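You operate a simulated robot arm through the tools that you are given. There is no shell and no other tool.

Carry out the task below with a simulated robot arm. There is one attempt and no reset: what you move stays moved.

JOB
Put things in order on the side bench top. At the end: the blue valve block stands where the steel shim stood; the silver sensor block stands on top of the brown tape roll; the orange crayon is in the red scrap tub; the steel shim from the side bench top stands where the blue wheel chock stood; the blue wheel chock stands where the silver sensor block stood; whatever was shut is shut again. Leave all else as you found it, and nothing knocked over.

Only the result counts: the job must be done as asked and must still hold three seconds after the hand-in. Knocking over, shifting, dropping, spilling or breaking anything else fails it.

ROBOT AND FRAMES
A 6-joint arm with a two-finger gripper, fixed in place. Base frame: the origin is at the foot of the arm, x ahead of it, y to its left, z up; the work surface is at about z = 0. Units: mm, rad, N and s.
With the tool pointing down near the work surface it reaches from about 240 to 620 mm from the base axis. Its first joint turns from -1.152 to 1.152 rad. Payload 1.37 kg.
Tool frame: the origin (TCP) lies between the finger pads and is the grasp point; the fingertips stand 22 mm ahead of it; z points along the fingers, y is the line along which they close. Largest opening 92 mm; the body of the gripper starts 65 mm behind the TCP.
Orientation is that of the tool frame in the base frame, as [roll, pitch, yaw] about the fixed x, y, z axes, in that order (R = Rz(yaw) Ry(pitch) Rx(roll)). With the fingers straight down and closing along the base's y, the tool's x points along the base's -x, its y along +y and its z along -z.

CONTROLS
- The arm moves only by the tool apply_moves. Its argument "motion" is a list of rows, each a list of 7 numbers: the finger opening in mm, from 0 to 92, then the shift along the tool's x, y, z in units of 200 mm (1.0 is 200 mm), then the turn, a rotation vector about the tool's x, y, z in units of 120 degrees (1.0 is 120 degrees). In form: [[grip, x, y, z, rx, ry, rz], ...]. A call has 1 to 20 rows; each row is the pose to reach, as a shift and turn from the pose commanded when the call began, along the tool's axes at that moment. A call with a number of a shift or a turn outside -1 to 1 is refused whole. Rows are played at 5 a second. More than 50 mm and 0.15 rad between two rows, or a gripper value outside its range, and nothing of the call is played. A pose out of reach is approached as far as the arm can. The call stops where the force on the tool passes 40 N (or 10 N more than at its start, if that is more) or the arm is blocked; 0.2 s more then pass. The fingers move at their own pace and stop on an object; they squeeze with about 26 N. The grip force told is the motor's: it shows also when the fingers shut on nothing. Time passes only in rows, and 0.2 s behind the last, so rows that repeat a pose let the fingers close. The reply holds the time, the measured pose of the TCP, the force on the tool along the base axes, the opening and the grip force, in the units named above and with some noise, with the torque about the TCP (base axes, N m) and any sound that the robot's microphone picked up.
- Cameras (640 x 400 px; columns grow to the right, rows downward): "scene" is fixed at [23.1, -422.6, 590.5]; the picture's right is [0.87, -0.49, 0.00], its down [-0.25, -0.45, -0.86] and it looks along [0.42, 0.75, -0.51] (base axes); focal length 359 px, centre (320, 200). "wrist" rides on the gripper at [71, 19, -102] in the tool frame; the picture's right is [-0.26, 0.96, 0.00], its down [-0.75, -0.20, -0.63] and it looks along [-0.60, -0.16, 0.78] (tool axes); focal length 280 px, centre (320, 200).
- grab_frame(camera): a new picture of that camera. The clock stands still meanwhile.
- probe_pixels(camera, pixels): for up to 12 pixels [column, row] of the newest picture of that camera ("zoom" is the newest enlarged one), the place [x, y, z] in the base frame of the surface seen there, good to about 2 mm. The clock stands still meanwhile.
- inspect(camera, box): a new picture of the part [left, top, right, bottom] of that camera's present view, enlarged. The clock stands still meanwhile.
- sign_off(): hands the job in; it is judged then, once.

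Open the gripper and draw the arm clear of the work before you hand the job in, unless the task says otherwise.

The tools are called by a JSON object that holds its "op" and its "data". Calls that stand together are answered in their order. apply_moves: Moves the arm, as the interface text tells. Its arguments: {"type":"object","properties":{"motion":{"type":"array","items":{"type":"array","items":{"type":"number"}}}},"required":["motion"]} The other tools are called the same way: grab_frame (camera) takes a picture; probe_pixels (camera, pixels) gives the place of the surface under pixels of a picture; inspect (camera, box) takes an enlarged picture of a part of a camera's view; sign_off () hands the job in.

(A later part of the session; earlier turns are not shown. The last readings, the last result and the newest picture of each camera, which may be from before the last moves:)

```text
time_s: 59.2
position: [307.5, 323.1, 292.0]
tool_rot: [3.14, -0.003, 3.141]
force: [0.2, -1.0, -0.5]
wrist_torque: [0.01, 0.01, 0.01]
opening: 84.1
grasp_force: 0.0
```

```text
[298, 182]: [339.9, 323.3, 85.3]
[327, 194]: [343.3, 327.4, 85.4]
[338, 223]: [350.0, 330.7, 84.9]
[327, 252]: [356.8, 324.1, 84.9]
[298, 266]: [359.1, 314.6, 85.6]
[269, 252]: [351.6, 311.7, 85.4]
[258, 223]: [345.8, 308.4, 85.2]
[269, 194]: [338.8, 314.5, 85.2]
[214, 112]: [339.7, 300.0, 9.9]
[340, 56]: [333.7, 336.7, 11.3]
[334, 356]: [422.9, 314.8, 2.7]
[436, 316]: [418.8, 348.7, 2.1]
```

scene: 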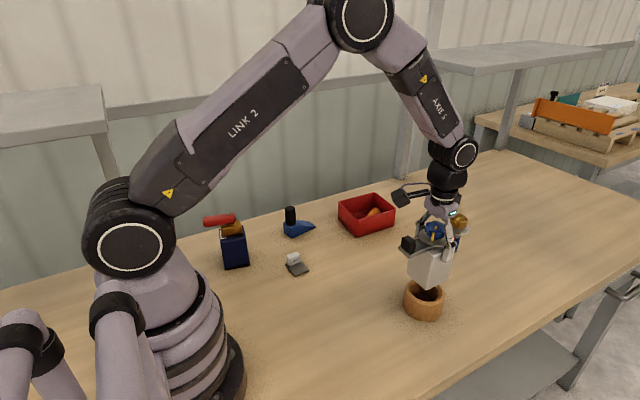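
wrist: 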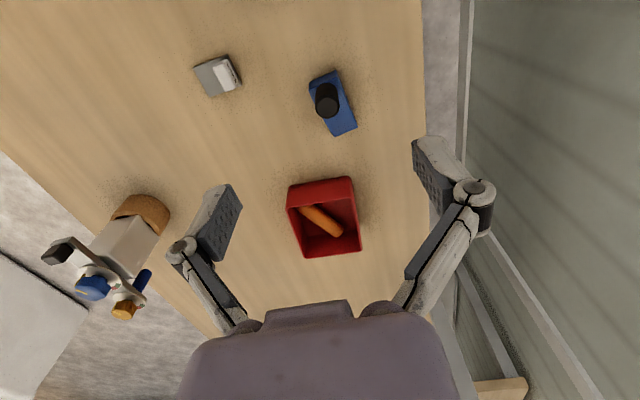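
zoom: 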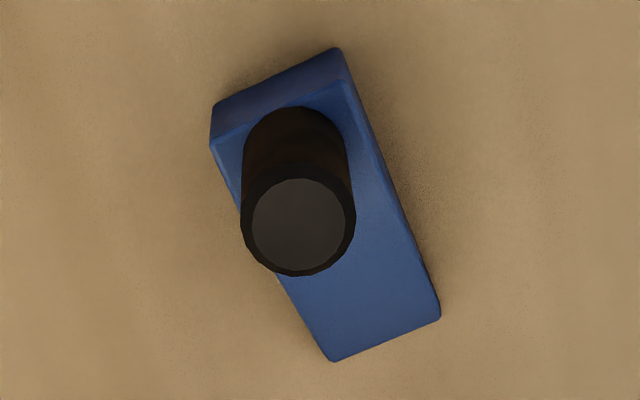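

Handle axis ≈ (348.2,319.3), r≈13; chock footprint centre ≈ (378,324), yaw ≈ 9°. The shim plate centre ≈ (300.5,185). Moving above the handle with the fingers aligned across the chock.

{"op": "apply_moves", "data": {"motion": [[60, -0.07, -0.006, 0.1, 0, 0, -0.038], [60, -0.14, -0.012, 0.25, 0, 0, -0.076], [60, -0.2035, -0.019, 0.45, 0, 0, -0.076], [60, -0.2035, -0.019, 0.62, 0, 0, -0.076], [60, -0.2035, -0.019, 0.76, 0, 0, -0.076], [60, -0.2035, -0.019, 0.76, 0, 0, -0.076]]}}

{"op": "apply_moves", "data": {"motion": [[60, 0, 0, 0, 0, 0, 0]]}}

{"op": "grab_frame", "data": {"camera": "wrist"}}

```text
time_s: 60.6
position: [347.6, 316.6, 143.1]
tool_rot: [3.14, -0.001, -2.984]
force: [-0.4, -0.3, 0.1]
wrist_torque: [0.0, 0.02, 0.0]
opening: 60.1
grasp_force: 0.0
```

```text
time_s: 61.0
position: [346.9, 315.6, 141.2]
tool_rot: [3.137, -0.001, -2.981]
force: [-0.4, -0.7, -0.4]
wrist_torque: [0.0, 0.0, 0.01]
opening: 59.7
grasp_force: 0.1
```

```text
taken
```

wrist: 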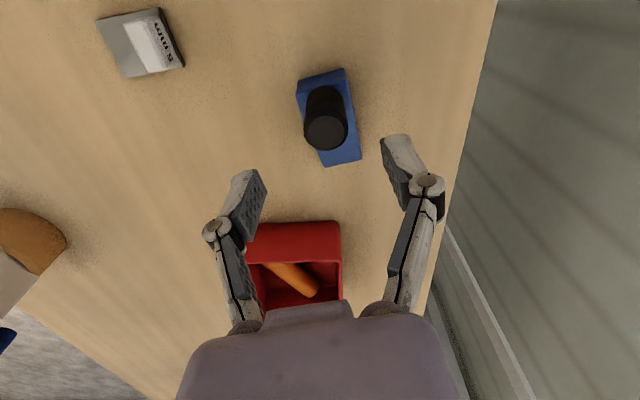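

TCP reads ≈ (347.3,316.1,142); correcting by (+0.9,+3.2) and descending to z≈62 around the handle.

{"op": "apply_moves", "data": {"motion": [[60, -0.007, 0.015, 0.05, 0, 0, 0], [60, -0.007, 0.015, 0.2, 0, 0, 0], [60, -0.007, 0.015, 0.33, 0, 0, 0], [60, -0.007, 0.015, 0.4, 0, 0, 0], [60, -0.007, 0.015, 0.4, 0, 0, 0]]}}

{"op": "grab_frame", "data": {"camera": "wrist"}}

{"op": "inspect", "data": {"camera": "scene", "box": [250, 160, 350, 260]}}

```text
time_s: 62.2
position: [348.6, 319.3, 60.6]
tool_rot: [3.139, -0.003, -2.981]
force: [0.8, 0.5, 0.3]
wrist_torque: [-0.04, 0.03, -0.01]
opening: 59.9
grasp_force: 0.2
```

```text
taken
```

wrist: 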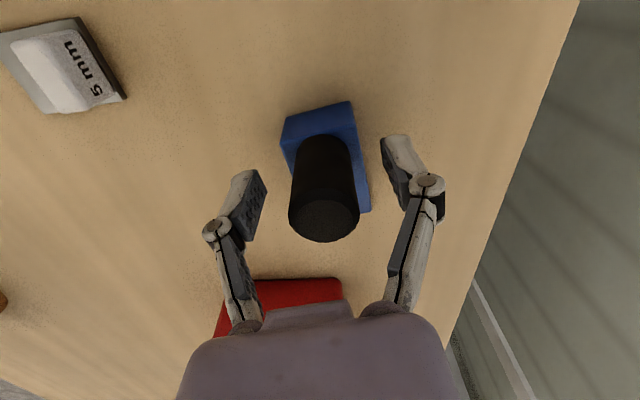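

```text
4.00 times, centred on (300, 210) of scene
```

zoom: 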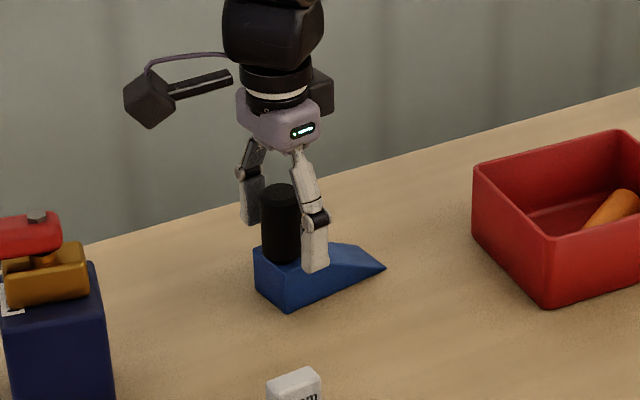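

The handle is centred between the pads. Closing gently on it.

{"op": "apply_moves", "data": {"motion": [[48, 0, 0, 0, 0, 0, 0], [40, 0, 0, 0, 0, 0, 0], [34, 0, 0, 0, 0, 0, 0], [30, 0, 0, 0, 0, 0, 0], [27, 0, 0, 0, 0, 0, 0], [24, 0, 0, 0, 0, 0, 0], [18, 0, 0, 0, 0, 0, 0], [10, 0, 0, 0, 0, 0, 0], [10, 0, 0, 0, 0, 0, 0]]}}

{"op": "apply_moves", "data": {"motion": [[10, 0, 0, -0.015, 0, 0, 0], [10, 0, 0, -0.04, 0, 0, 0], [10, 0, 0, -0.06, 0, 0, 0], [10, 0, 0, -0.06, 0, 0, 0]]}}

{"op": "inspect", "data": {"camera": "scene", "box": [250, 160, 350, 260]}}

```text
time_s: 64.2
position: [349.5, 318.0, 60.1]
tool_rot: [3.138, -0.004, -2.981]
force: [-1.0, 2.2, 4.5]
wrist_torque: [0.06, -0.05, 0.0]
opening: 27.3
grasp_force: 25.6
```

```text
time_s: 65.2
position: [349.9, 319.3, 73.2]
tool_rot: [3.137, -0.003, -2.98]
force: [-0.2, 0.3, -2.1]
wrist_torque: [-0.03, 0.04, -0.01]
opening: 27.3
grasp_force: 25.8
```

```text
4.00 times, centred on (300, 210) of scene
```

zoom: 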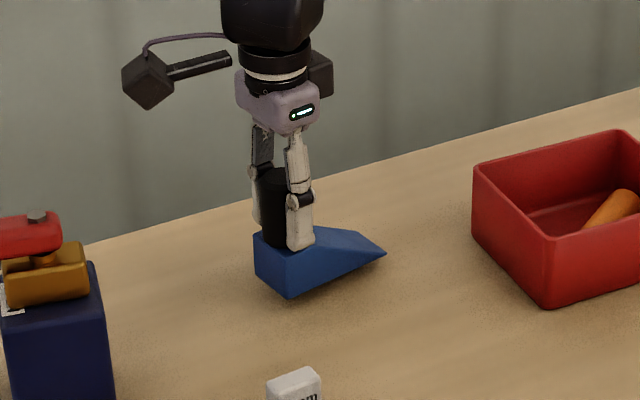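

Lifted level (≈2 N). Raising to z≈133 and carrying to the sensor's old place at about (368,80) for the handle.

{"op": "apply_moves", "data": {"motion": [[10, 0, 0, -0.15, 0, 0, 0], [10, 0, 0, -0.3, 0, 0, 0], [10, 0.02, -0.2, -0.3, 0, 0, 0], [10, 0.04, -0.4, -0.3, 0, 0, 0], [10, 0.05, -0.6, -0.3, 0, 0, 0], [10, 0.05, -0.6, -0.3, 0, 0, 0]]}}

{"op": "apply_moves", "data": {"motion": [[10, 0.015, -0.2, 0, 0, 0, 0], [10, 0.03, -0.4, 0, 0, 0, 0], [10, 0.05, -0.597, 0, 0, 0, 0], [10, 0.05, -0.597, 0, 0, 0, 0], [10, 0.05, -0.597, 0, 0, 0, 0]]}}

{"op": "grab_frame", "data": {"camera": "scene"}}

{"op": "inspect", "data": {"camera": "scene", "box": [310, 175, 430, 285]}}

```text
time_s: 66.6
position: [355.8, 199.2, 133.0]
tool_rot: [3.137, -0.003, -2.98]
force: [-0.7, 0.1, -3.1]
wrist_torque: [0.0, 0.04, 0.03]
opening: 27.4
grasp_force: 25.8
```

```text
time_s: 67.8
position: [365.0, 79.6, 135.3]
tool_rot: [3.136, -0.003, -2.981]
force: [0.2, 0.6, -1.7]
wrist_torque: [0.05, 0.03, 0.0]
opening: 27.3
grasp_force: 25.9
```

```text
taken
```

scene: 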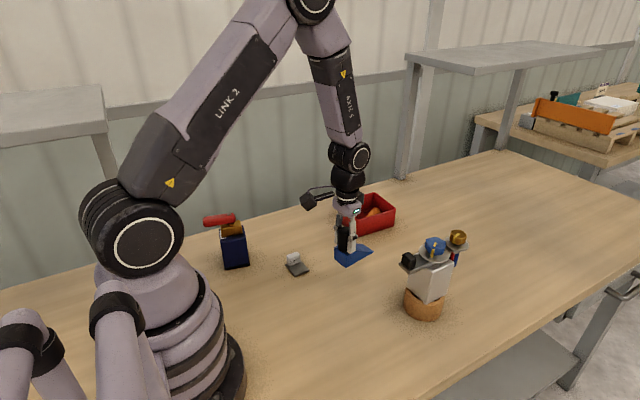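

```text
3.64 times, centred on (370, 230) of scene
```

zoom: 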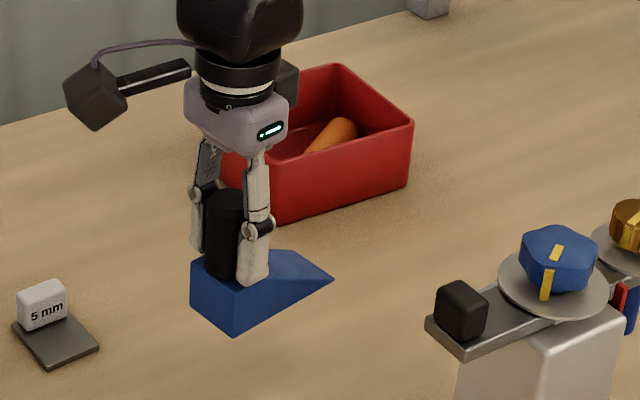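

TCP reads (365.0,79.6,135.3). Shifting +3 mm in x and lowering 68 mm to just above the bench.

{"op": "apply_moves", "data": {"motion": [[10, -0.0155, -0.002, 0, 0, 0, 0], [10, -0.0155, -0.002, 0.15, 0, 0, 0], [10, -0.0155, -0.002, 0.27, 0, 0, 0], [10, -0.0155, -0.002, 0.335, 0, 0, 0], [10, -0.0155, -0.002, 0.335, 0, 0, 0]]}}

{"op": "inspect", "data": {"camera": "scene", "box": [310, 205, 400, 285]}}

```text
time_s: 69.0
position: [369.4, 78.0, 65.8]
tool_rot: [3.138, -0.003, -2.983]
force: [0.3, -0.3, -1.9]
wrist_torque: [-0.01, 0.02, -0.01]
opening: 27.0
grasp_force: 26.4
```

```text
5.00 times, centred on (355, 245) of scene
```

zoom: 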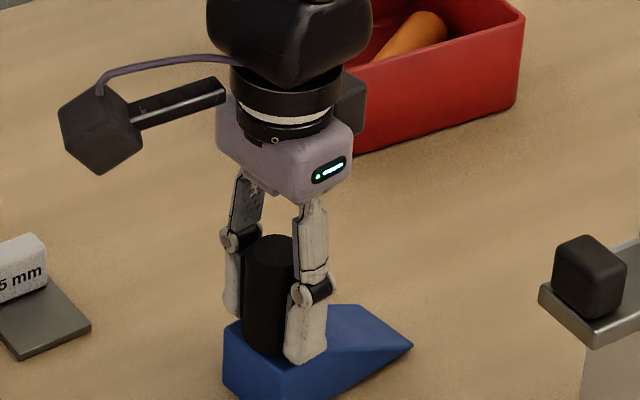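

Zooming lower to probe the chock's corners before setting it down.

{"op": "inspect", "data": {"camera": "scene", "box": [325, 240, 405, 295]}}

{"op": "grab_frame", "data": {"camera": "wrist"}}

{"op": "inspect", "data": {"camera": "wrist", "box": [260, 80, 400, 250]}}

```text
7.27 times, centred on (365, 268) of scene
```

zoom: 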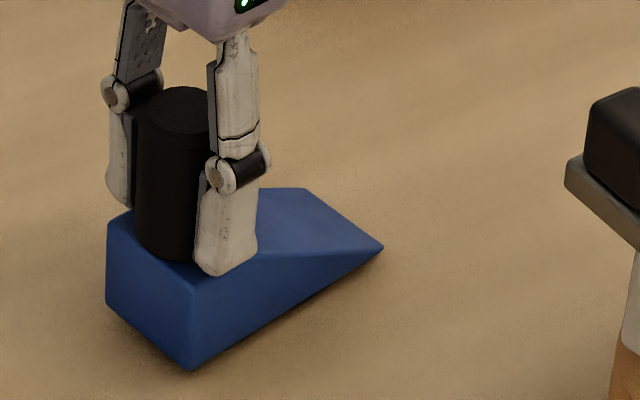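

```text
taken
```

wrist: 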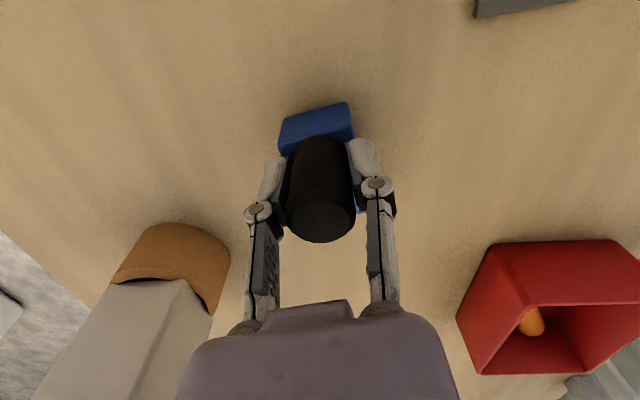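

```text
2.35 times, centred on (330, 165) of wrist
```

zoom: 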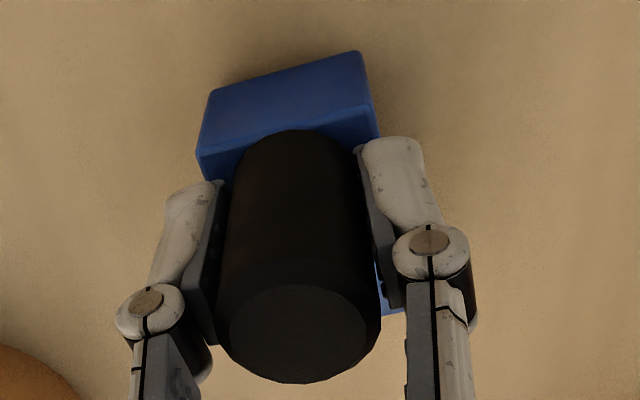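

{"op": "probe_pixels", "data": {"camera": "scene", "pixels": [[345, 289], [338, 282], [348, 287], [360, 282], [370, 276], [415, 274], [341, 280], [352, 282], [365, 275], [417, 274]]}}

{"op": "probe_pixels", "data": {"camera": "zoom", "pixels": [[212, 95], [357, 58], [280, 80], [200, 150], [372, 110], [290, 110], [205, 120], [365, 85]]}}

```text
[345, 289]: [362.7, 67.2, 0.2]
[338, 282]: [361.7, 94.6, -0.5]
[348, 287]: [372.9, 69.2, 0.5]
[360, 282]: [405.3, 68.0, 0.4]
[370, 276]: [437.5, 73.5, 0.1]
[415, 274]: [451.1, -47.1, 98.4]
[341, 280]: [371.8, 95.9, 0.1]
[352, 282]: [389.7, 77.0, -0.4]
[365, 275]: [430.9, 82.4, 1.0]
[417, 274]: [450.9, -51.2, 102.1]
```

```text
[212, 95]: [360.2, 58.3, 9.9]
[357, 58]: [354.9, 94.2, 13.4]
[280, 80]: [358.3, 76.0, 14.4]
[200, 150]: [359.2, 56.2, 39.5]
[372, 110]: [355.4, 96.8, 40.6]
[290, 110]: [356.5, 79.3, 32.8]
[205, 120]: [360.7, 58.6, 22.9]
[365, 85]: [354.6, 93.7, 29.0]
```

The chock's centre is now ≈ (398.9,82); correcting (−1,+2) and lowering to contact.

{"op": "apply_moves", "data": {"motion": [[10, 0.0033, 0.0107, 0, 0, 0, 0], [10, 0.0033, 0.0107, 0.01, 0, 0, 0], [10, 0.0033, 0.0107, 0.02, 0, 0, 0], [10, 0.0033, 0.0107, 0.02, 0, 0, 0]]}}

```text
time_s: 70.0
position: [369.1, 80.7, 62.4]
tool_rot: [3.138, -0.001, -2.983]
force: [-1.2, 0.1, -1.9]
wrist_torque: [0.0, 0.04, -0.01]
opening: 27.4
grasp_force: 26.4
```

{"op": "apply_moves", "data": {"motion": [[10, 0, 0, 0.006, 0, 0, 0], [10, 0, 0, 0.01, 0, 0, 0], [10, 0, 0, 0.01, 0, 0, 0]]}}

```text
time_s: 70.8
position: [368.8, 82.2, 60.6]
tool_rot: [3.138, -0.001, -2.983]
force: [-4.1, -5.5, 17.9]
wrist_torque: [-0.1, 0.02, -0.06]
opening: 27.3
grasp_force: 25.5
```

Contact (Fz≈18 N). Releasing slowly and raising.

{"op": "apply_moves", "data": {"motion": [[24, 0, 0, -0.003, 0, 0, 0], [28, 0, 0, -0.003, 0, 0, 0], [32, 0, 0, -0.003, 0, 0, 0], [40, 0, 0, -0.003, 0, 0, 0], [50, 0, 0, -0.003, 0, 0, 0], [54, 0, 0, -0.003, 0, 0, 0]]}}

{"op": "apply_moves", "data": {"motion": [[54, 0, 0, -0.1, 0, 0, 0], [54, 0, 0, -0.3, 0, 0, 0], [54, 0, 0, -0.5, 0, 0, 0], [54, 0, 0, -0.7, 0, 0, 0], [70, 0, 0, -0.9, 0, 0, 0], [70, 0, 0, -0.9, 0, 0, 0]]}}

{"op": "grab_frame", "data": {"camera": "scene"}}

{"op": "inspect", "data": {"camera": "scene", "box": [315, 220, 405, 300]}}

```text
time_s: 72.2
position: [368.0, 81.7, 60.4]
tool_rot: [3.14, -0.001, -2.983]
force: [0.3, -0.3, -0.2]
wrist_torque: [-0.02, -0.01, -0.02]
opening: 54.0
grasp_force: 0.1
```

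```text
time_s: 73.6
position: [368.8, 84.0, 240.5]
tool_rot: [3.139, -0.001, -2.983]
force: [0.3, 0.4, 0.1]
wrist_torque: [0.0, 0.02, 0.02]
opening: 70.0
grasp_force: 0.1
```

```text
taken
```

scene: 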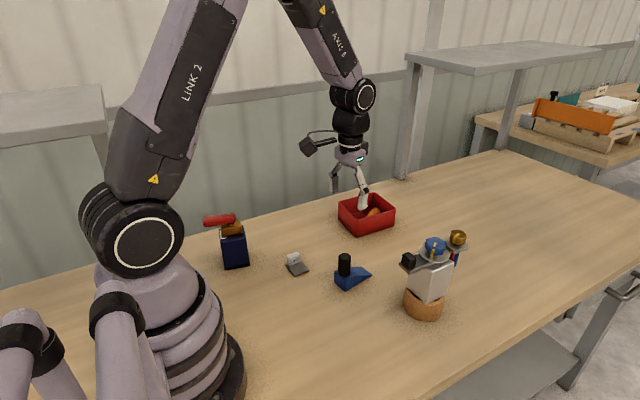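

```text
5.00 times, centred on (360, 260) of scene
```

zoom: 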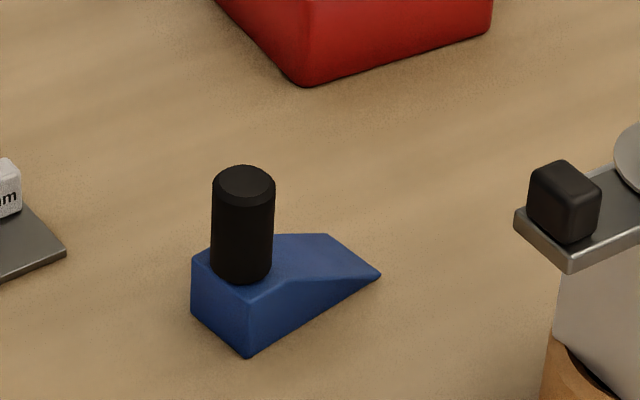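

The chock stands upright at the new place. Next the shim: moving over it for a close overhead view with the tool yaw near 0.

{"op": "apply_moves", "data": {"motion": [[70, 0.113, 0.146, -0.012, 0, 0, 0.017], [70, 0.227, 0.292, -0.025, 0, 0, 0.034], [70, 0.34, 0.438, -0.038, 0, 0, 0.05], [70, 0.4535, 0.584, -0.05, 0, 0, 0.067], [70, 0.4535, 0.584, -0.05, 0, 0, 0.067]]}}

{"op": "grab_frame", "data": {"camera": "wrist"}}

```text
time_s: 74.8
position: [260.6, 182.1, 250.7]
tool_rot: [3.139, -0.004, -3.124]
force: [-0.4, 0.9, -0.7]
wrist_torque: [0.0, 0.01, -0.01]
opening: 69.8
grasp_force: 0.1
```

```text
taken
```

wrist: 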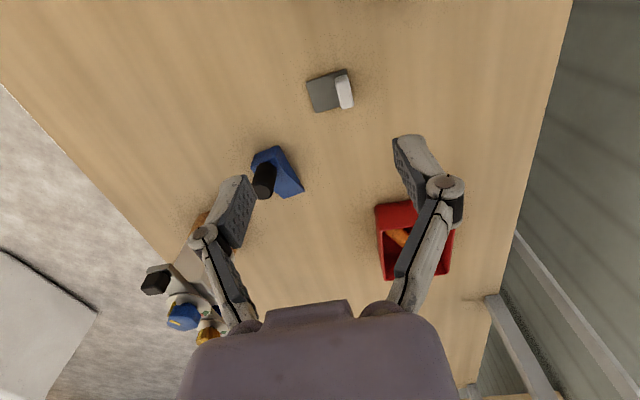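

{"op": "inspect", "data": {"camera": "wrist", "box": [296, 60, 366, 120]}}

{"op": "inspect", "data": {"camera": "wrist", "box": [240, 135, 310, 205]}}

```text
6.67 times, centred on (331, 90) of wrist
```

zoom: 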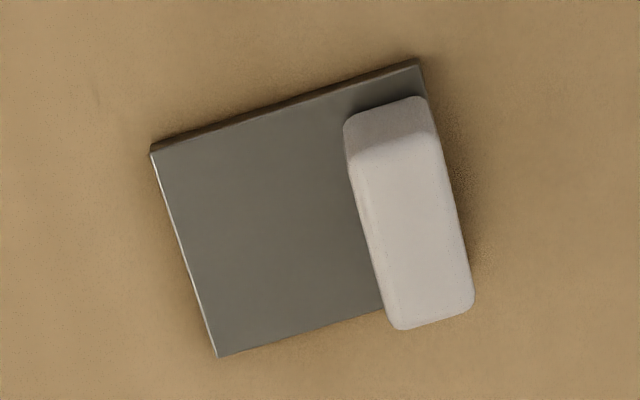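

```text
5.71 times, centred on (275, 170) of wrist
```

zoom: 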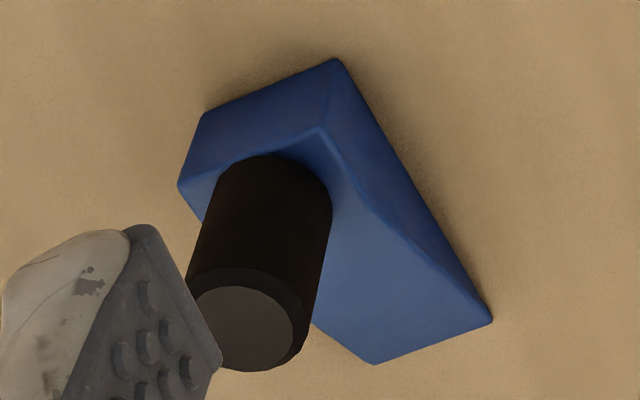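

{"op": "probe_pixels", "data": {"camera": "zoom", "pixels": [[209, 118], [334, 68], [485, 318], [376, 358], [270, 90], [430, 338]]}}

{"op": "inspect", "data": {"camera": "wrist", "box": [296, 60, 366, 120]}}

{"op": "probe_pixels", "data": {"camera": "zoom", "pixels": [[156, 156], [416, 72], [220, 350], [190, 250], [284, 115], [300, 325], [355, 165], [432, 140], [468, 295], [398, 320], [410, 230], [280, 240]]}}

```text
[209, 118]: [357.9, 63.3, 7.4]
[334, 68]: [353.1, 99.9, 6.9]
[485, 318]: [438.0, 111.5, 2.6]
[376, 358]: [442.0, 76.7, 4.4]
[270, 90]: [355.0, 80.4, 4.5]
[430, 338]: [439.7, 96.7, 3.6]
```

```text
6.67 times, centred on (331, 90) of wrist
```

zoom: 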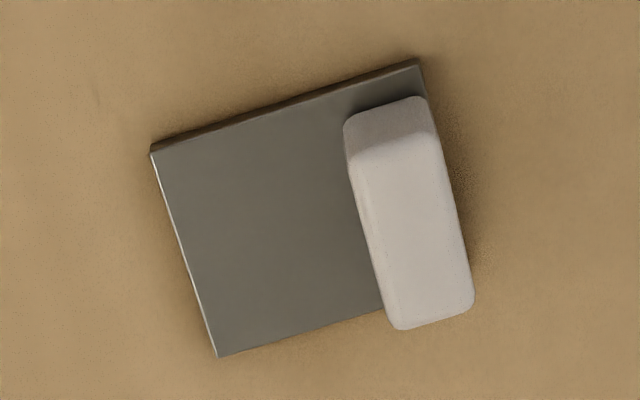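

```text
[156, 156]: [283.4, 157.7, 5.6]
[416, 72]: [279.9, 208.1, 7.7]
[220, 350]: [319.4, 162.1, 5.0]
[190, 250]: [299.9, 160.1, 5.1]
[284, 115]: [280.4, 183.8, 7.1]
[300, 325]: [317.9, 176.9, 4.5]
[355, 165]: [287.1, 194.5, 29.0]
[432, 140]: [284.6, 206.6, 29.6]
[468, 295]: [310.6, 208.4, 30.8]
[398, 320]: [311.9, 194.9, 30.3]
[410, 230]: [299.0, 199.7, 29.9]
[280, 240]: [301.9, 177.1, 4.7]
```

Shim plate centre ≈ (300,185), its white tag centre ≈ (299,201.7), yaw ≈ 3°. Descending above the tag to z≈90.

{"op": "apply_moves", "data": {"motion": [[50, -0.06, 0.03, 0.15, 0, 0, -0.0143], [50, -0.12, 0.06, 0.35, 0, 0, -0.0143], [50, -0.1945, 0.095, 0.55, 0, 0, -0.0143], [50, -0.1945, 0.095, 0.7, 0, 0, -0.0143], [50, -0.1945, 0.095, 0.8, 0, 0, -0.0143], [50, -0.1945, 0.095, 0.8, 0, 0, -0.0143]]}}

{"op": "apply_moves", "data": {"motion": [[50, 0, 0, 0, 0, 0, 0]]}}

{"op": "grab_frame", "data": {"camera": "wrist"}}

```text
time_s: 76.2
position: [298.0, 204.1, 90.7]
tool_rot: [3.137, -0.004, -3.093]
force: [-0.2, 0.0, 0.5]
wrist_torque: [-0.01, 0.01, 0.02]
opening: 49.6
grasp_force: 0.0
```

```text
time_s: 76.6
position: [299.1, 204.6, 90.1]
tool_rot: [3.14, -0.001, -3.093]
force: [-0.2, 0.3, 0.5]
wrist_torque: [0.04, 0.0, 0.01]
opening: 50.0
grasp_force: 0.0
```

```text
taken
```

wrist: 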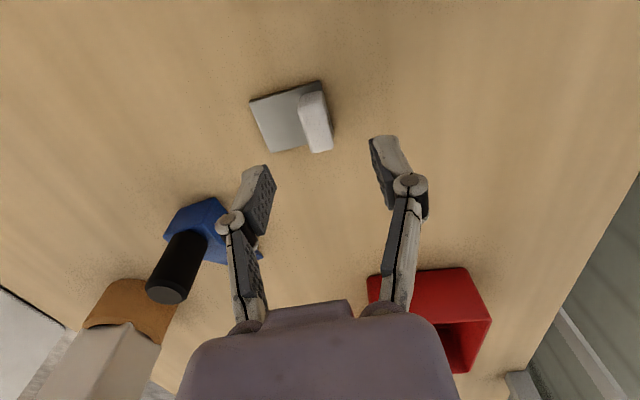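

TCP reads ≈ (298.6,204.4,90.4). Correcting y by −2.6 and descending to z≈33, so the tips stay above the plate.

{"op": "apply_moves", "data": {"motion": [[50, -0.003, -0.013, 0.05, 0, 0, 0], [50, -0.003, -0.013, 0.15, 0, 0, 0], [50, -0.003, -0.013, 0.24, 0, 0, 0], [50, -0.003, -0.013, 0.285, 0, 0, 0], [50, -0.003, -0.013, 0.285, 0, 0, 0]]}}

{"op": "grab_frame", "data": {"camera": "wrist"}}

{"op": "inspect", "data": {"camera": "scene", "box": [250, 200, 350, 290]}}

```text
time_s: 77.8
position: [299.7, 201.5, 35.0]
tool_rot: [3.14, -0.002, -3.092]
force: [-0.2, -0.8, -0.5]
wrist_torque: [-0.01, 0.02, 0.03]
opening: 49.9
grasp_force: 0.0
```

```text
taken
```

wrist: 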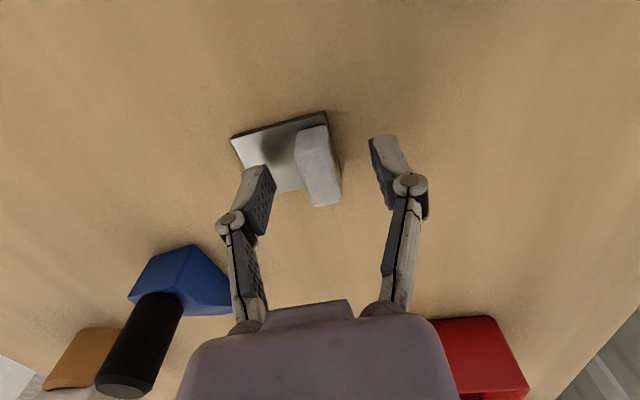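

```text
4.44 times, centred on (300, 245) of scene
```

zoom: 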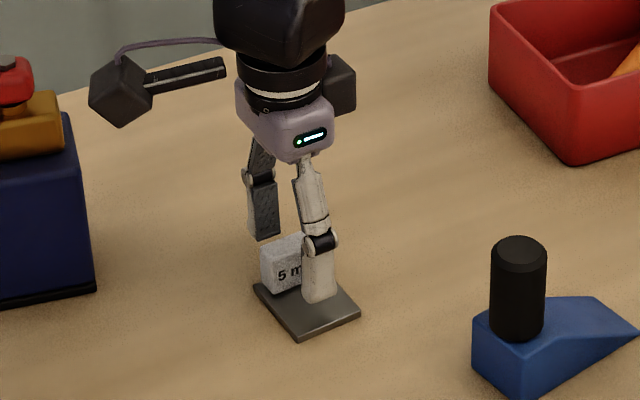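

The tag is between the pads and the tips clear the plate. Closing and test-lifting.

{"op": "apply_moves", "data": {"motion": [[40, 0, 0, 0, 0, 0, 0], [30, 0, 0, 0, 0, 0, 0], [23, 0, 0, 0, 0, 0, 0], [18, 0, 0, 0, 0, 0, 0], [15, 0, 0, 0, 0, 0, 0], [12, 0, 0, 0, 0, 0, 0], [6, 0, 0, 0, 0, 0, 0], [2, 0, 0, 0, 0, 0, 0], [2, 0, 0, 0, 0, 0, 0]]}}

{"op": "apply_moves", "data": {"motion": [[2, 0, 0, -0.02, 0, 0, 0], [2, 0, 0, -0.05, 0, 0, 0], [2, 0, 0, -0.1, 0, 0, 0], [2, 0, 0, -0.1, 0, 0, 0]]}}

{"op": "inspect", "data": {"camera": "scene", "box": [250, 200, 350, 290]}}

```text
time_s: 79.8
position: [299.4, 202.2, 35.0]
tool_rot: [3.14, -0.001, -3.093]
force: [0.3, 0.0, 1.2]
wrist_torque: [-0.05, 0.0, 0.0]
opening: 15.3
grasp_force: 25.6
```

```text
time_s: 80.8
position: [300.3, 200.2, 53.9]
tool_rot: [3.141, -0.002, -3.094]
force: [0.2, -0.3, -0.9]
wrist_torque: [-0.02, 0.01, -0.01]
opening: 15.5
grasp_force: 26.1
```

```text
4.44 times, centred on (300, 245) of scene
```

zoom: 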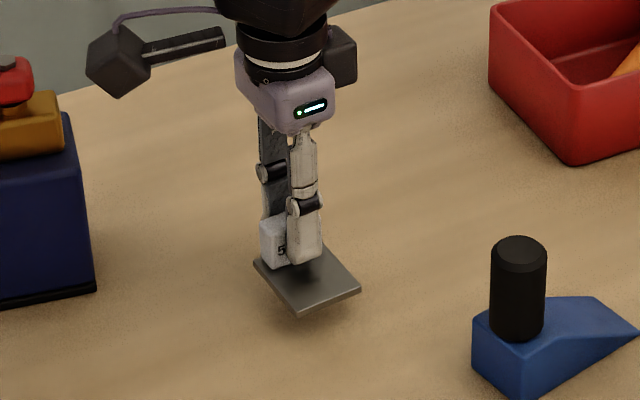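

Shim lifted level. Raising further and carrying to the chock's old place (plate centre to ≈ (378,324)).

{"op": "apply_moves", "data": {"motion": [[2, 0, 0, -0.1, 0, 0, 0], [2, 0, 0, -0.2, 0, 0, 0], [2, -0.106, 0.17, -0.2, 0, 0, 0], [2, -0.212, 0.34, -0.2, 0, 0, 0], [2, -0.318, 0.51, -0.2, 0, 0, 0], [2, -0.4235, 0.679, -0.2, 0, 0, 0], [2, -0.4235, 0.679, -0.2, 0, 0, 0], [2, -0.4235, 0.679, -0.2, 0, 0, 0]]}}

{"op": "grab_frame", "data": {"camera": "scene"}}

{"op": "inspect", "data": {"camera": "scene", "box": [270, 165, 350, 245]}}

```text
time_s: 82.6
position: [377.5, 341.3, 95.5]
tool_rot: [3.139, -0.001, -3.092]
force: [0.8, -0.1, -0.6]
wrist_torque: [0.01, 0.0, 0.0]
opening: 15.3
grasp_force: 26.9
```

```text
taken
```

scene: 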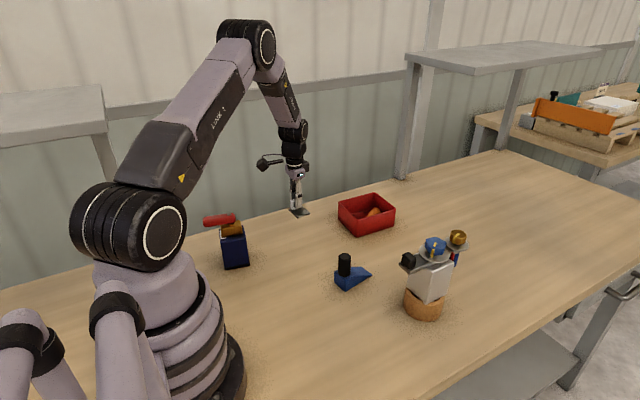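

```text
5.00 times, centred on (310, 205) of scene
```

zoom: 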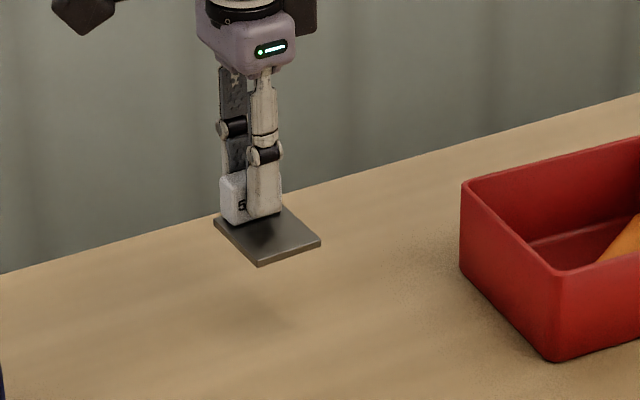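

Probing the plate's corners to check where its centre is.

{"op": "probe_pixels", "data": {"camera": "zoom", "pixels": [[258, 260], [316, 240], [284, 212], [222, 224], [260, 240], [290, 240]]}}

{"op": "apply_moves", "data": {"motion": [[2, 0, 0, 0.1, 0, 0, 0], [2, 0, 0, 0.2, 0, 0, 0], [2, 0, 0, 0.265, 0, 0, 0], [2, 0, 0, 0.265, 0, 0, 0]]}}

{"op": "inspect", "data": {"camera": "scene", "box": [270, 185, 350, 250]}}

```text
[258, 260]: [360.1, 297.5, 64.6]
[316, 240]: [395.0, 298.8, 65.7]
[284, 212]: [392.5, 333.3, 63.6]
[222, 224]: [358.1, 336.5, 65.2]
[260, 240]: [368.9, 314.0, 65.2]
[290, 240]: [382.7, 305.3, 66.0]
```

```text
time_s: 83.6
position: [374.3, 341.0, 41.4]
tool_rot: [3.138, -0.002, -3.094]
force: [-0.4, -0.6, -0.8]
wrist_torque: [-0.03, -0.01, -0.01]
opening: 15.2
grasp_force: 26.3
```

```text
6.15 times, centred on (310, 218) of scene
```

zoom: 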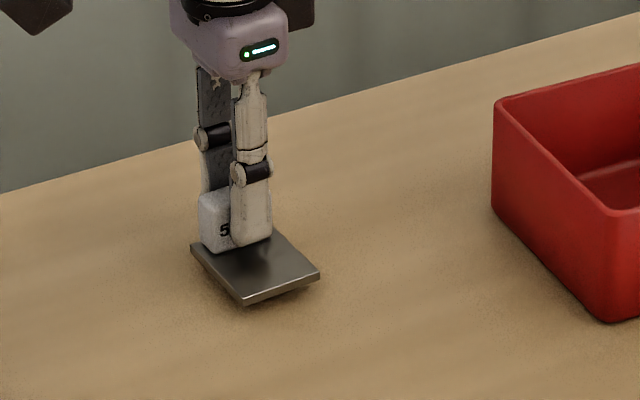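

{"op": "probe_pixels", "data": {"camera": "zoom", "pixels": [[243, 296], [314, 268], [278, 234], [197, 246], [240, 260], [280, 265]]}}

{"op": "apply_moves", "data": {"motion": [[2, 0, 0, 0, 0, 0, 0]]}}

```text
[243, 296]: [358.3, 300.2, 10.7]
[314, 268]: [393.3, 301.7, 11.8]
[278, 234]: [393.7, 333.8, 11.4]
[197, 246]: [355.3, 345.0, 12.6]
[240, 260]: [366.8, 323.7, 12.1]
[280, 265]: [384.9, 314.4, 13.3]
```

```text
time_s: 84.0
position: [374.9, 340.2, 42.7]
tool_rot: [3.141, -0.002, -3.093]
force: [0.0, 0.6, -1.3]
wrist_torque: [-0.03, 0.01, -0.03]
opening: 15.1
grasp_force: 26.5
```

Plate centre ≈ (376,325); shifting +2 mm in x and lowering to contact.

{"op": "apply_moves", "data": {"motion": [[2, -0.01, -0.003, 0, 0, 0, 0], [2, -0.01, -0.003, 0.015, 0, 0, 0], [2, -0.01, -0.003, 0.025, 0, 0, 0], [2, -0.01, -0.003, 0.025, 0, 0, 0]]}}

```text
time_s: 85.0
position: [378.4, 339.5, 36.1]
tool_rot: [3.14, -0.001, -3.092]
force: [-1.1, 0.0, -1.3]
wrist_torque: [0.04, -0.01, -0.01]
opening: 15.4
grasp_force: 26.0
```

{"op": "apply_moves", "data": {"motion": [[2, 0, 0, 0.005, 0, 0, 0], [2, 0, 0, 0.008, 0, 0, 0], [2, 0, 0, 0.008, 0, 0, 0]]}}

```text
time_s: 85.8
position: [378.1, 341.1, 35.1]
tool_rot: [3.14, -0.002, -3.093]
force: [-1.0, 0.1, -0.4]
wrist_torque: [0.01, -0.02, -0.01]
opening: 15.4
grasp_force: 26.2
```

{"op": "apply_moves", "data": {"motion": [[2, 0, 0, 0.004, 0, 0, 0], [2, 0, 0, 0.004, 0, 0, 0]]}}

```text
time_s: 86.4
position: [379.8, 340.9, 33.8]
tool_rot: [3.139, -0.002, -3.093]
force: [-3.2, -1.0, 8.7]
wrist_torque: [-0.04, 0.13, -0.01]
opening: 15.6
grasp_force: 26.1
```

Contact (8.7 N). Releasing slowly, then rising straight up.

{"op": "apply_moves", "data": {"motion": [[13, 0, 0, -0.002, 0, 0, 0], [16, 0, 0, -0.002, 0, 0, 0], [19, 0, 0, -0.002, 0, 0, 0], [24, 0, 0, -0.002, 0, 0, 0], [32, 0, 0, -0.002, 0, 0, 0], [40, 0, 0, -0.002, 0, 0, 0], [42, 0, 0, -0.002, 0, 0, 0]]}}

{"op": "apply_moves", "data": {"motion": [[42, 0, 0, -0.05, 0, 0, 0], [42, 0, 0, -0.2, 0, 0, 0], [42, 0, 0, -0.4, 0, 0, 0], [42, 0, 0, -0.6, 0, 0, 0], [42, 0, 0, -0.8, 0, 0, 0], [42, 0, 0, -1.0, 0, 0, 0], [42, 0, 0, -1.0, 0, 0, 0]]}}

{"op": "grab_frame", "data": {"camera": "scene"}}

{"op": "inspect", "data": {"camera": "scene", "box": [270, 185, 350, 250]}}

{"op": "probe_pixels", "data": {"camera": "zoom", "pixels": [[250, 310], [325, 280], [285, 245], [203, 262], [230, 210], [255, 280]]}}

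```text
time_s: 88.0
position: [379.5, 339.8, 34.1]
tool_rot: [3.14, -0.002, -3.093]
force: [0.0, 0.0, -0.3]
wrist_torque: [-0.04, 0.0, 0.03]
opening: 42.0
grasp_force: 0.0
```

```text
time_s: 89.6
position: [378.7, 338.2, 234.2]
tool_rot: [3.139, -0.001, -3.093]
force: [0.5, -0.2, 1.1]
wrist_torque: [0.01, -0.04, -0.01]
opening: 41.9
grasp_force: 0.0
```

```text
taken
```

scene: 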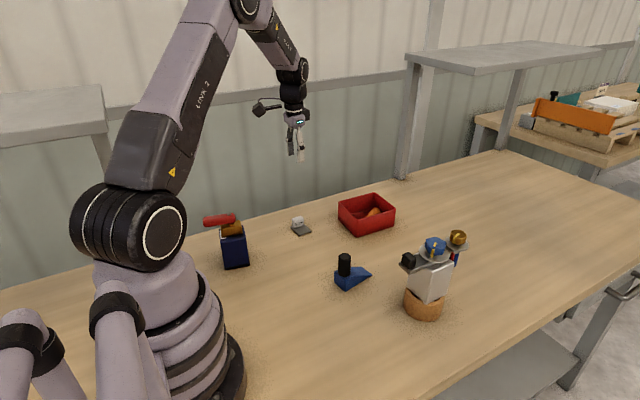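

```text
6.15 times, centred on (310, 218) of scene
```

zoom: 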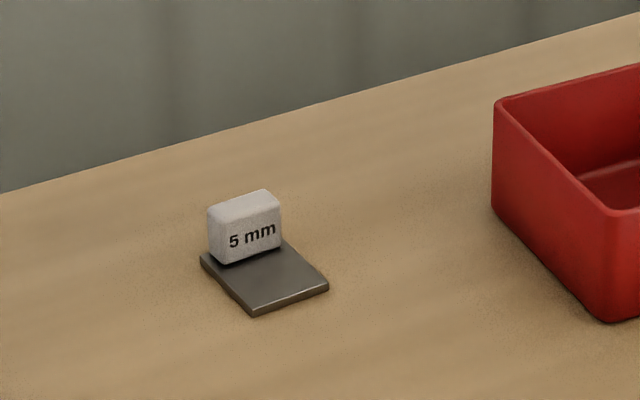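

```text
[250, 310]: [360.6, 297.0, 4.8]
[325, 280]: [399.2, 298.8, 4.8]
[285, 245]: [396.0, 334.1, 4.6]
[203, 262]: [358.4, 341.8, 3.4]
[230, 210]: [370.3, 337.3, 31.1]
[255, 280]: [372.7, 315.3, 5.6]
```

The shim stands at ≈ (379,323.5). Last item: the blue valve block. Moving up and back to view it from above.

{"op": "apply_moves", "data": {"motion": [[60, 0.1, -0.02, -0.155, 0, 0, 0], [60, 0.3, -0.05, -0.155, 0, 0, 0], [60, 0.5, -0.08, -0.155, 0, 0, 0], [60, 0.7, -0.11, -0.155, 0, 0, 0], [60, 0.9, -0.1475, -0.155, 0, 0, 0], [60, 0.9, -0.1475, -0.155, 0, 0, 0]]}}

{"op": "grab_frame", "data": {"camera": "wrist"}}

```text
time_s: 91.0
position: [197.6, 304.1, 265.4]
tool_rot: [3.137, -0.001, -3.093]
force: [-0.2, 0.4, 0.4]
wrist_torque: [-0.02, 0.01, 0.02]
opening: 59.7
grasp_force: 0.0
```

```text
taken
```

wrist: 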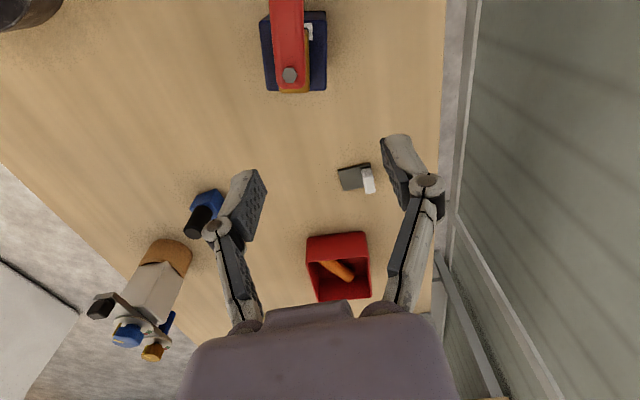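

The valve block is at the top of the view (295,50). Zooming and probing its body and lever.

{"op": "inspect", "data": {"camera": "wrist", "box": [245, 0, 345, 105]}}

{"op": "probe_pixels", "data": {"camera": "zoom", "pixels": [[220, 85], [235, 330], [420, 330], [425, 60], [330, 280], [310, 100], [370, 330], [370, 150], [405, 200], [245, 200], [260, 60], [390, 110]]}}

```text
3.81 times, centred on (295, 52) of wrist
```

zoom: 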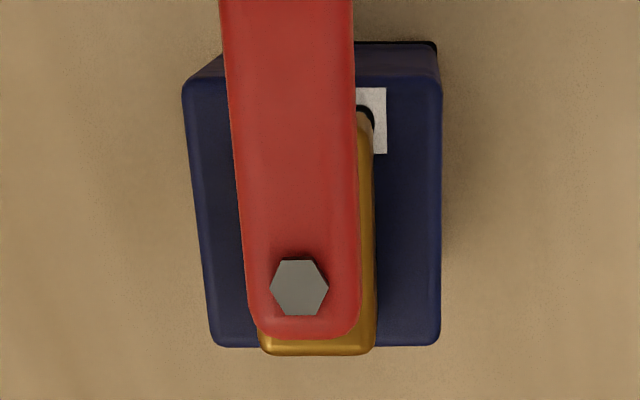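

```text
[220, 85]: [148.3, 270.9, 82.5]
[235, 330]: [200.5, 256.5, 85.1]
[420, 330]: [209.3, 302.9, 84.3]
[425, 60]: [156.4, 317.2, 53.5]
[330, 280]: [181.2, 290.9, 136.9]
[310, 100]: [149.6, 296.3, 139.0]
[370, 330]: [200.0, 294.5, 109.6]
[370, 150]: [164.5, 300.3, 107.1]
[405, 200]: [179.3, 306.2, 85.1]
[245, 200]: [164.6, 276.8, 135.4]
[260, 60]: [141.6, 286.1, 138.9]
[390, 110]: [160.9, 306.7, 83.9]
```

{"op": "probe_pixels", "data": {"camera": "zoom", "pixels": [[190, 92], [436, 88], [434, 338], [220, 338], [202, 210], [436, 210], [300, 288], [252, 310], [352, 320], [370, 345], [265, 345], [180, 110]]}}

{"op": "inspect", "data": {"camera": "scene", "box": [195, 200, 275, 280]}}

{"op": "probe_pixels", "data": {"camera": "zoom", "pixels": [[140, 190], [255, 170], [150, 260], [270, 240], [155, 330], [270, 315], [210, 250], [210, 300], [262, 200], [148, 215], [275, 150], [130, 150]]}}

```text
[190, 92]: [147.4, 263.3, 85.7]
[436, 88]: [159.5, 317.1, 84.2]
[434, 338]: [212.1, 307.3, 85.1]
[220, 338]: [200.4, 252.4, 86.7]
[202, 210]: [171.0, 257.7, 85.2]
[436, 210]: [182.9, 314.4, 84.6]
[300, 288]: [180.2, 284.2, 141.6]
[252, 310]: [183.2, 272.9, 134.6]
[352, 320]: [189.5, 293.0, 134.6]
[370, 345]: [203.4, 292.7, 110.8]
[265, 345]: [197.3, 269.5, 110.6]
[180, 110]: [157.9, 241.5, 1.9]
```

```text
5.00 times, centred on (235, 240) of scene
```

zoom: 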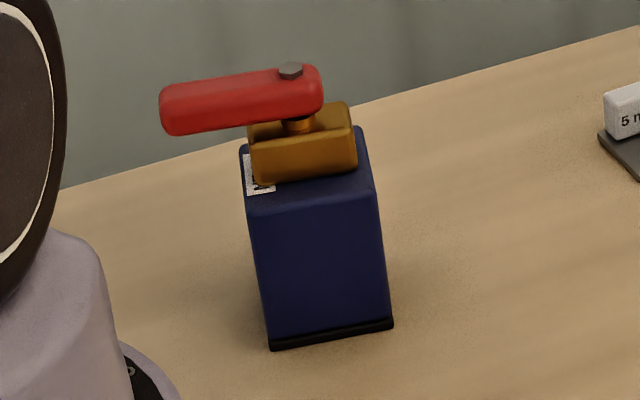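

```text
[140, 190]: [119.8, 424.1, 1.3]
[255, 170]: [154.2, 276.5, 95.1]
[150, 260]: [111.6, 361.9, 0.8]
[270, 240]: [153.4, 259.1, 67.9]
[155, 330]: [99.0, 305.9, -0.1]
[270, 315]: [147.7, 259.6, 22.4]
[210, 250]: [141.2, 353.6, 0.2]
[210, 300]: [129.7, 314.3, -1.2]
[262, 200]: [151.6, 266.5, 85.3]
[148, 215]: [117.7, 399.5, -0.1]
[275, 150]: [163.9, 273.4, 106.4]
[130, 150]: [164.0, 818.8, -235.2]
```

Valve block top is at z≈85, centre ≈ (180,285), yaw ≈ −12°, ≈58 mm across; the lever runs along −x over it (z 125–142). I'll grip the faces on either side of the lever. Moving above with the matching yaw.

{"op": "apply_moves", "data": {"motion": [[88, 0.03, -0.03, 0, 0, 0, 0.042], [88, 0.06, -0.06, 0, 0, 0, 0.083], [88, 0.093, -0.091, 0.05, 0, 0, 0.1243], [88, 0.093, -0.091, 0.2, 0, 0, 0.1243], [88, 0.093, -0.091, 0.25, 0, 0, 0.1243], [88, 0.093, -0.091, 0.25, 0, 0, 0.1243]]}}

{"op": "apply_moves", "data": {"motion": [[88, 0, 0, 0, 0, 0, 0]]}}

{"op": "grab_frame", "data": {"camera": "wrist"}}

{"op": "grab_frame", "data": {"camera": "scene"}}

```text
time_s: 92.4
position: [183.7, 282.6, 213.1]
tool_rot: [3.139, -0.003, 2.93]
force: [-1.3, 0.0, 0.4]
wrist_torque: [0.01, 0.01, -0.03]
opening: 88.2
grasp_force: 0.1
```

```text
time_s: 92.8
position: [182.9, 284.2, 213.9]
tool_rot: [3.14, -0.001, 2.93]
force: [1.2, -0.4, -0.1]
wrist_torque: [-0.02, 0.02, 0.04]
opening: 88.0
grasp_force: 0.1
```

```text
taken
```

wrist: 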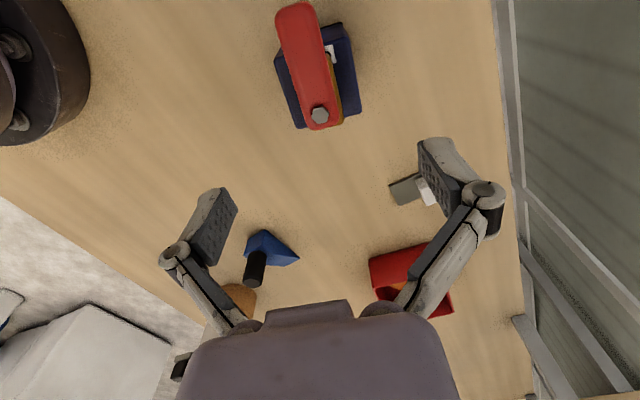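

```text
taken
```

scene: 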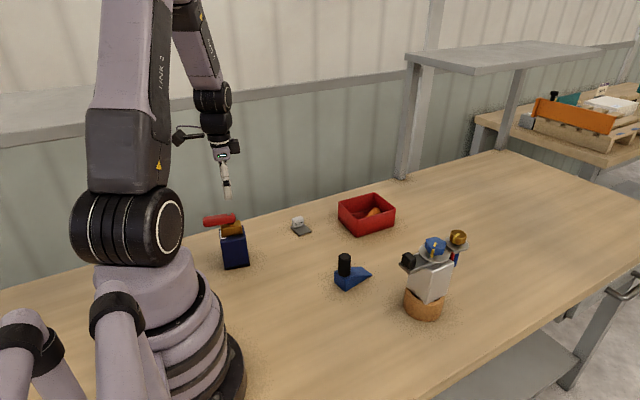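

Yaw is matched. Re-probing the valve block's top corners and the lever in this closer view before descending.

{"op": "inspect", "data": {"camera": "wrist", "box": [260, 0, 370, 135]}}

{"op": "inspect", "data": {"camera": "wrist", "box": [265, 10, 375, 140]}}

```text
2.96 times, centred on (315, 68) of wrist
```

zoom: 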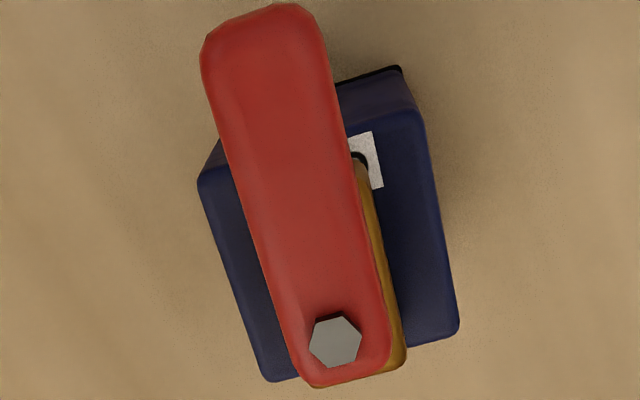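

```text
3.08 times, centred on (320, 75) of wrist
```

zoom: 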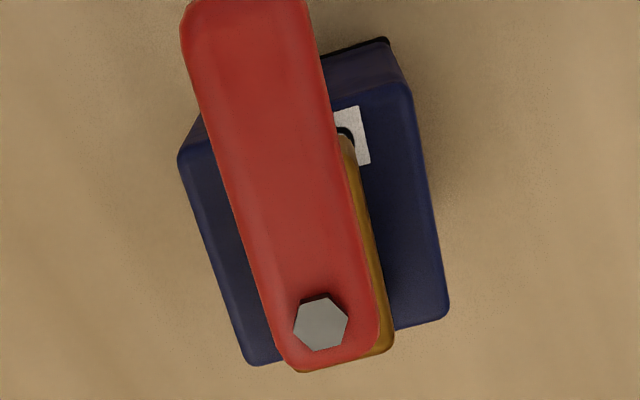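

{"op": "probe_pixels", "data": {"camera": "zoom", "pixels": [[184, 160], [406, 90], [444, 312], [250, 358], [217, 262], [428, 205], [320, 325], [192, 20], [300, 20], [260, 270], [370, 300], [250, 150]]}}

```text
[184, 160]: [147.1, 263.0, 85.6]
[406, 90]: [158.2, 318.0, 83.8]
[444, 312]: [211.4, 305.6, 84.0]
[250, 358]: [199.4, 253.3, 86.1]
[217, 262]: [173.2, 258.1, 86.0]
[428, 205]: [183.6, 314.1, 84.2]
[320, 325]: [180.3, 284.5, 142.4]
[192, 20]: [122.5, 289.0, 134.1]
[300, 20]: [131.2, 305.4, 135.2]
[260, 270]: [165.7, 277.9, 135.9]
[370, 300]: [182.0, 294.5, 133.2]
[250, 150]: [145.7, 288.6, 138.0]
```

Block centre ≈ (179.2,285.0), lever aligned with the block. Correcting (−4,+1.6) and descending to z≈89 with fingers at 88 mm.

{"op": "apply_moves", "data": {"motion": [[88, 0.021, 0.0036, 0.03, 0, 0, 0], [88, 0.021, 0.0036, 0.2, 0, 0, 0], [88, 0.021, 0.0036, 0.37, 0, 0, 0], [88, 0.021, 0.0036, 0.5, 0, 0, 0], [88, 0.021, 0.0036, 0.58, 0, 0, 0], [88, 0.021, 0.0036, 0.58, 0, 0, 0]]}}

{"op": "grab_frame", "data": {"camera": "wrist"}}

{"op": "inspect", "data": {"camera": "scene", "box": [170, 120, 310, 290]}}

```text
time_s: 94.2
position: [180.0, 285.5, 97.7]
tool_rot: [3.139, -0.001, 2.93]
force: [-0.4, -0.4, 1.1]
wrist_torque: [-0.02, -0.02, -0.01]
opening: 88.1
grasp_force: 0.1
```

```text
taken
```

wrist: 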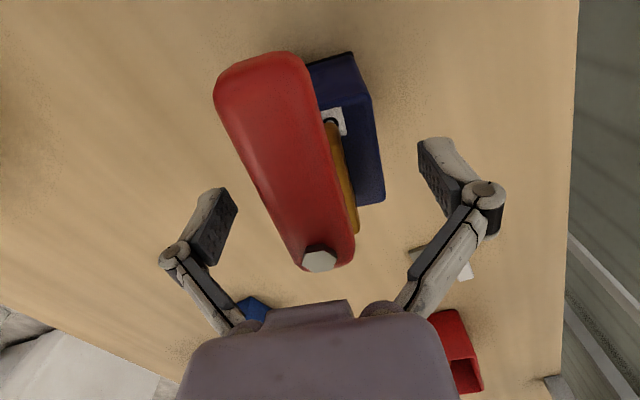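

```text
2.35 times, centred on (240, 205) of scene
```

zoom: 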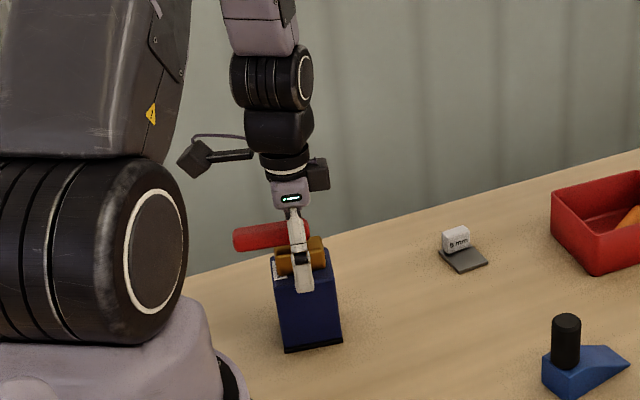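

Clear of the lever on both sides. Lowering the last 8.5 mm.

{"op": "apply_moves", "data": {"motion": [[88, 0, 0, 0.02, 0, 0, 0], [88, 0, 0, 0.0425, 0, 0, 0], [88, 0, 0, 0.0425, 0, 0, 0]]}}

{"op": "apply_moves", "data": {"motion": [[78, 0, 0, 0, 0, 0, 0], [70, 0, 0, 0, 0, 0, 0], [66, 0, 0, 0, 0, 0, 0], [63, 0, 0, 0, 0, 0, 0], [60, 0, 0, 0, 0, 0, 0], [57, 0, 0, 0, 0, 0, 0], [53, 0, 0, 0, 0, 0, 0], [45, 0, 0, 0, 0, 0, 0], [40, 0, 0, 0, 0, 0, 0], [40, 0, 0, 0, 0, 0, 0]]}}

{"op": "grab_frame", "data": {"camera": "wrist"}}

{"op": "inspect", "data": {"camera": "scene", "box": [190, 160, 290, 280]}}

```text
time_s: 95.0
position: [179.6, 283.3, 90.6]
tool_rot: [3.141, -0.002, 2.93]
force: [0.2, 0.2, -0.3]
wrist_torque: [0.0, 0.01, -0.03]
opening: 88.0
grasp_force: 0.0
```

```text
time_s: 97.2
position: [179.4, 285.9, 91.6]
tool_rot: [3.139, -0.003, 2.93]
force: [0.1, 5.2, 2.9]
wrist_torque: [0.18, -0.07, 0.06]
opening: 59.8
grasp_force: 26.4
```

```text
taken
```

wrist: 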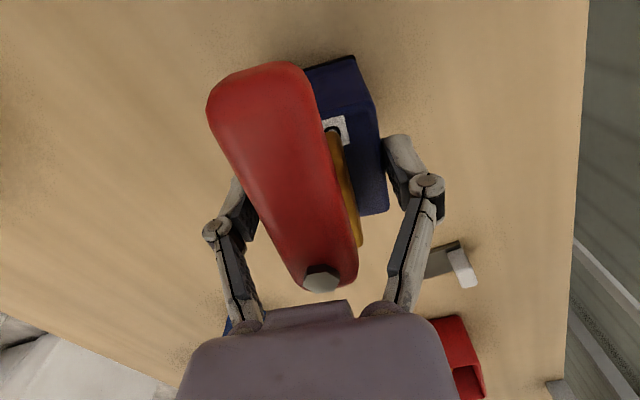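

```text
3.33 times, centred on (240, 220) of scene
```

zoom: 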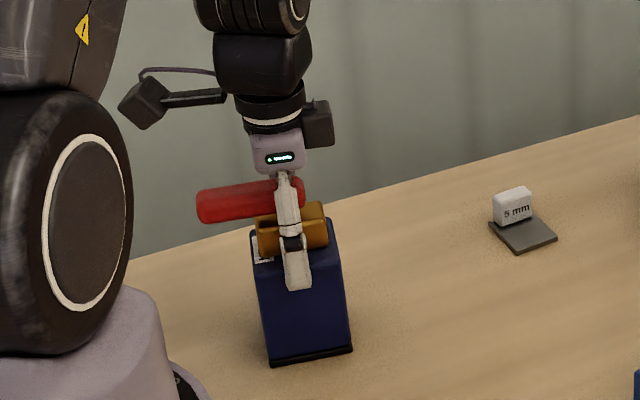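

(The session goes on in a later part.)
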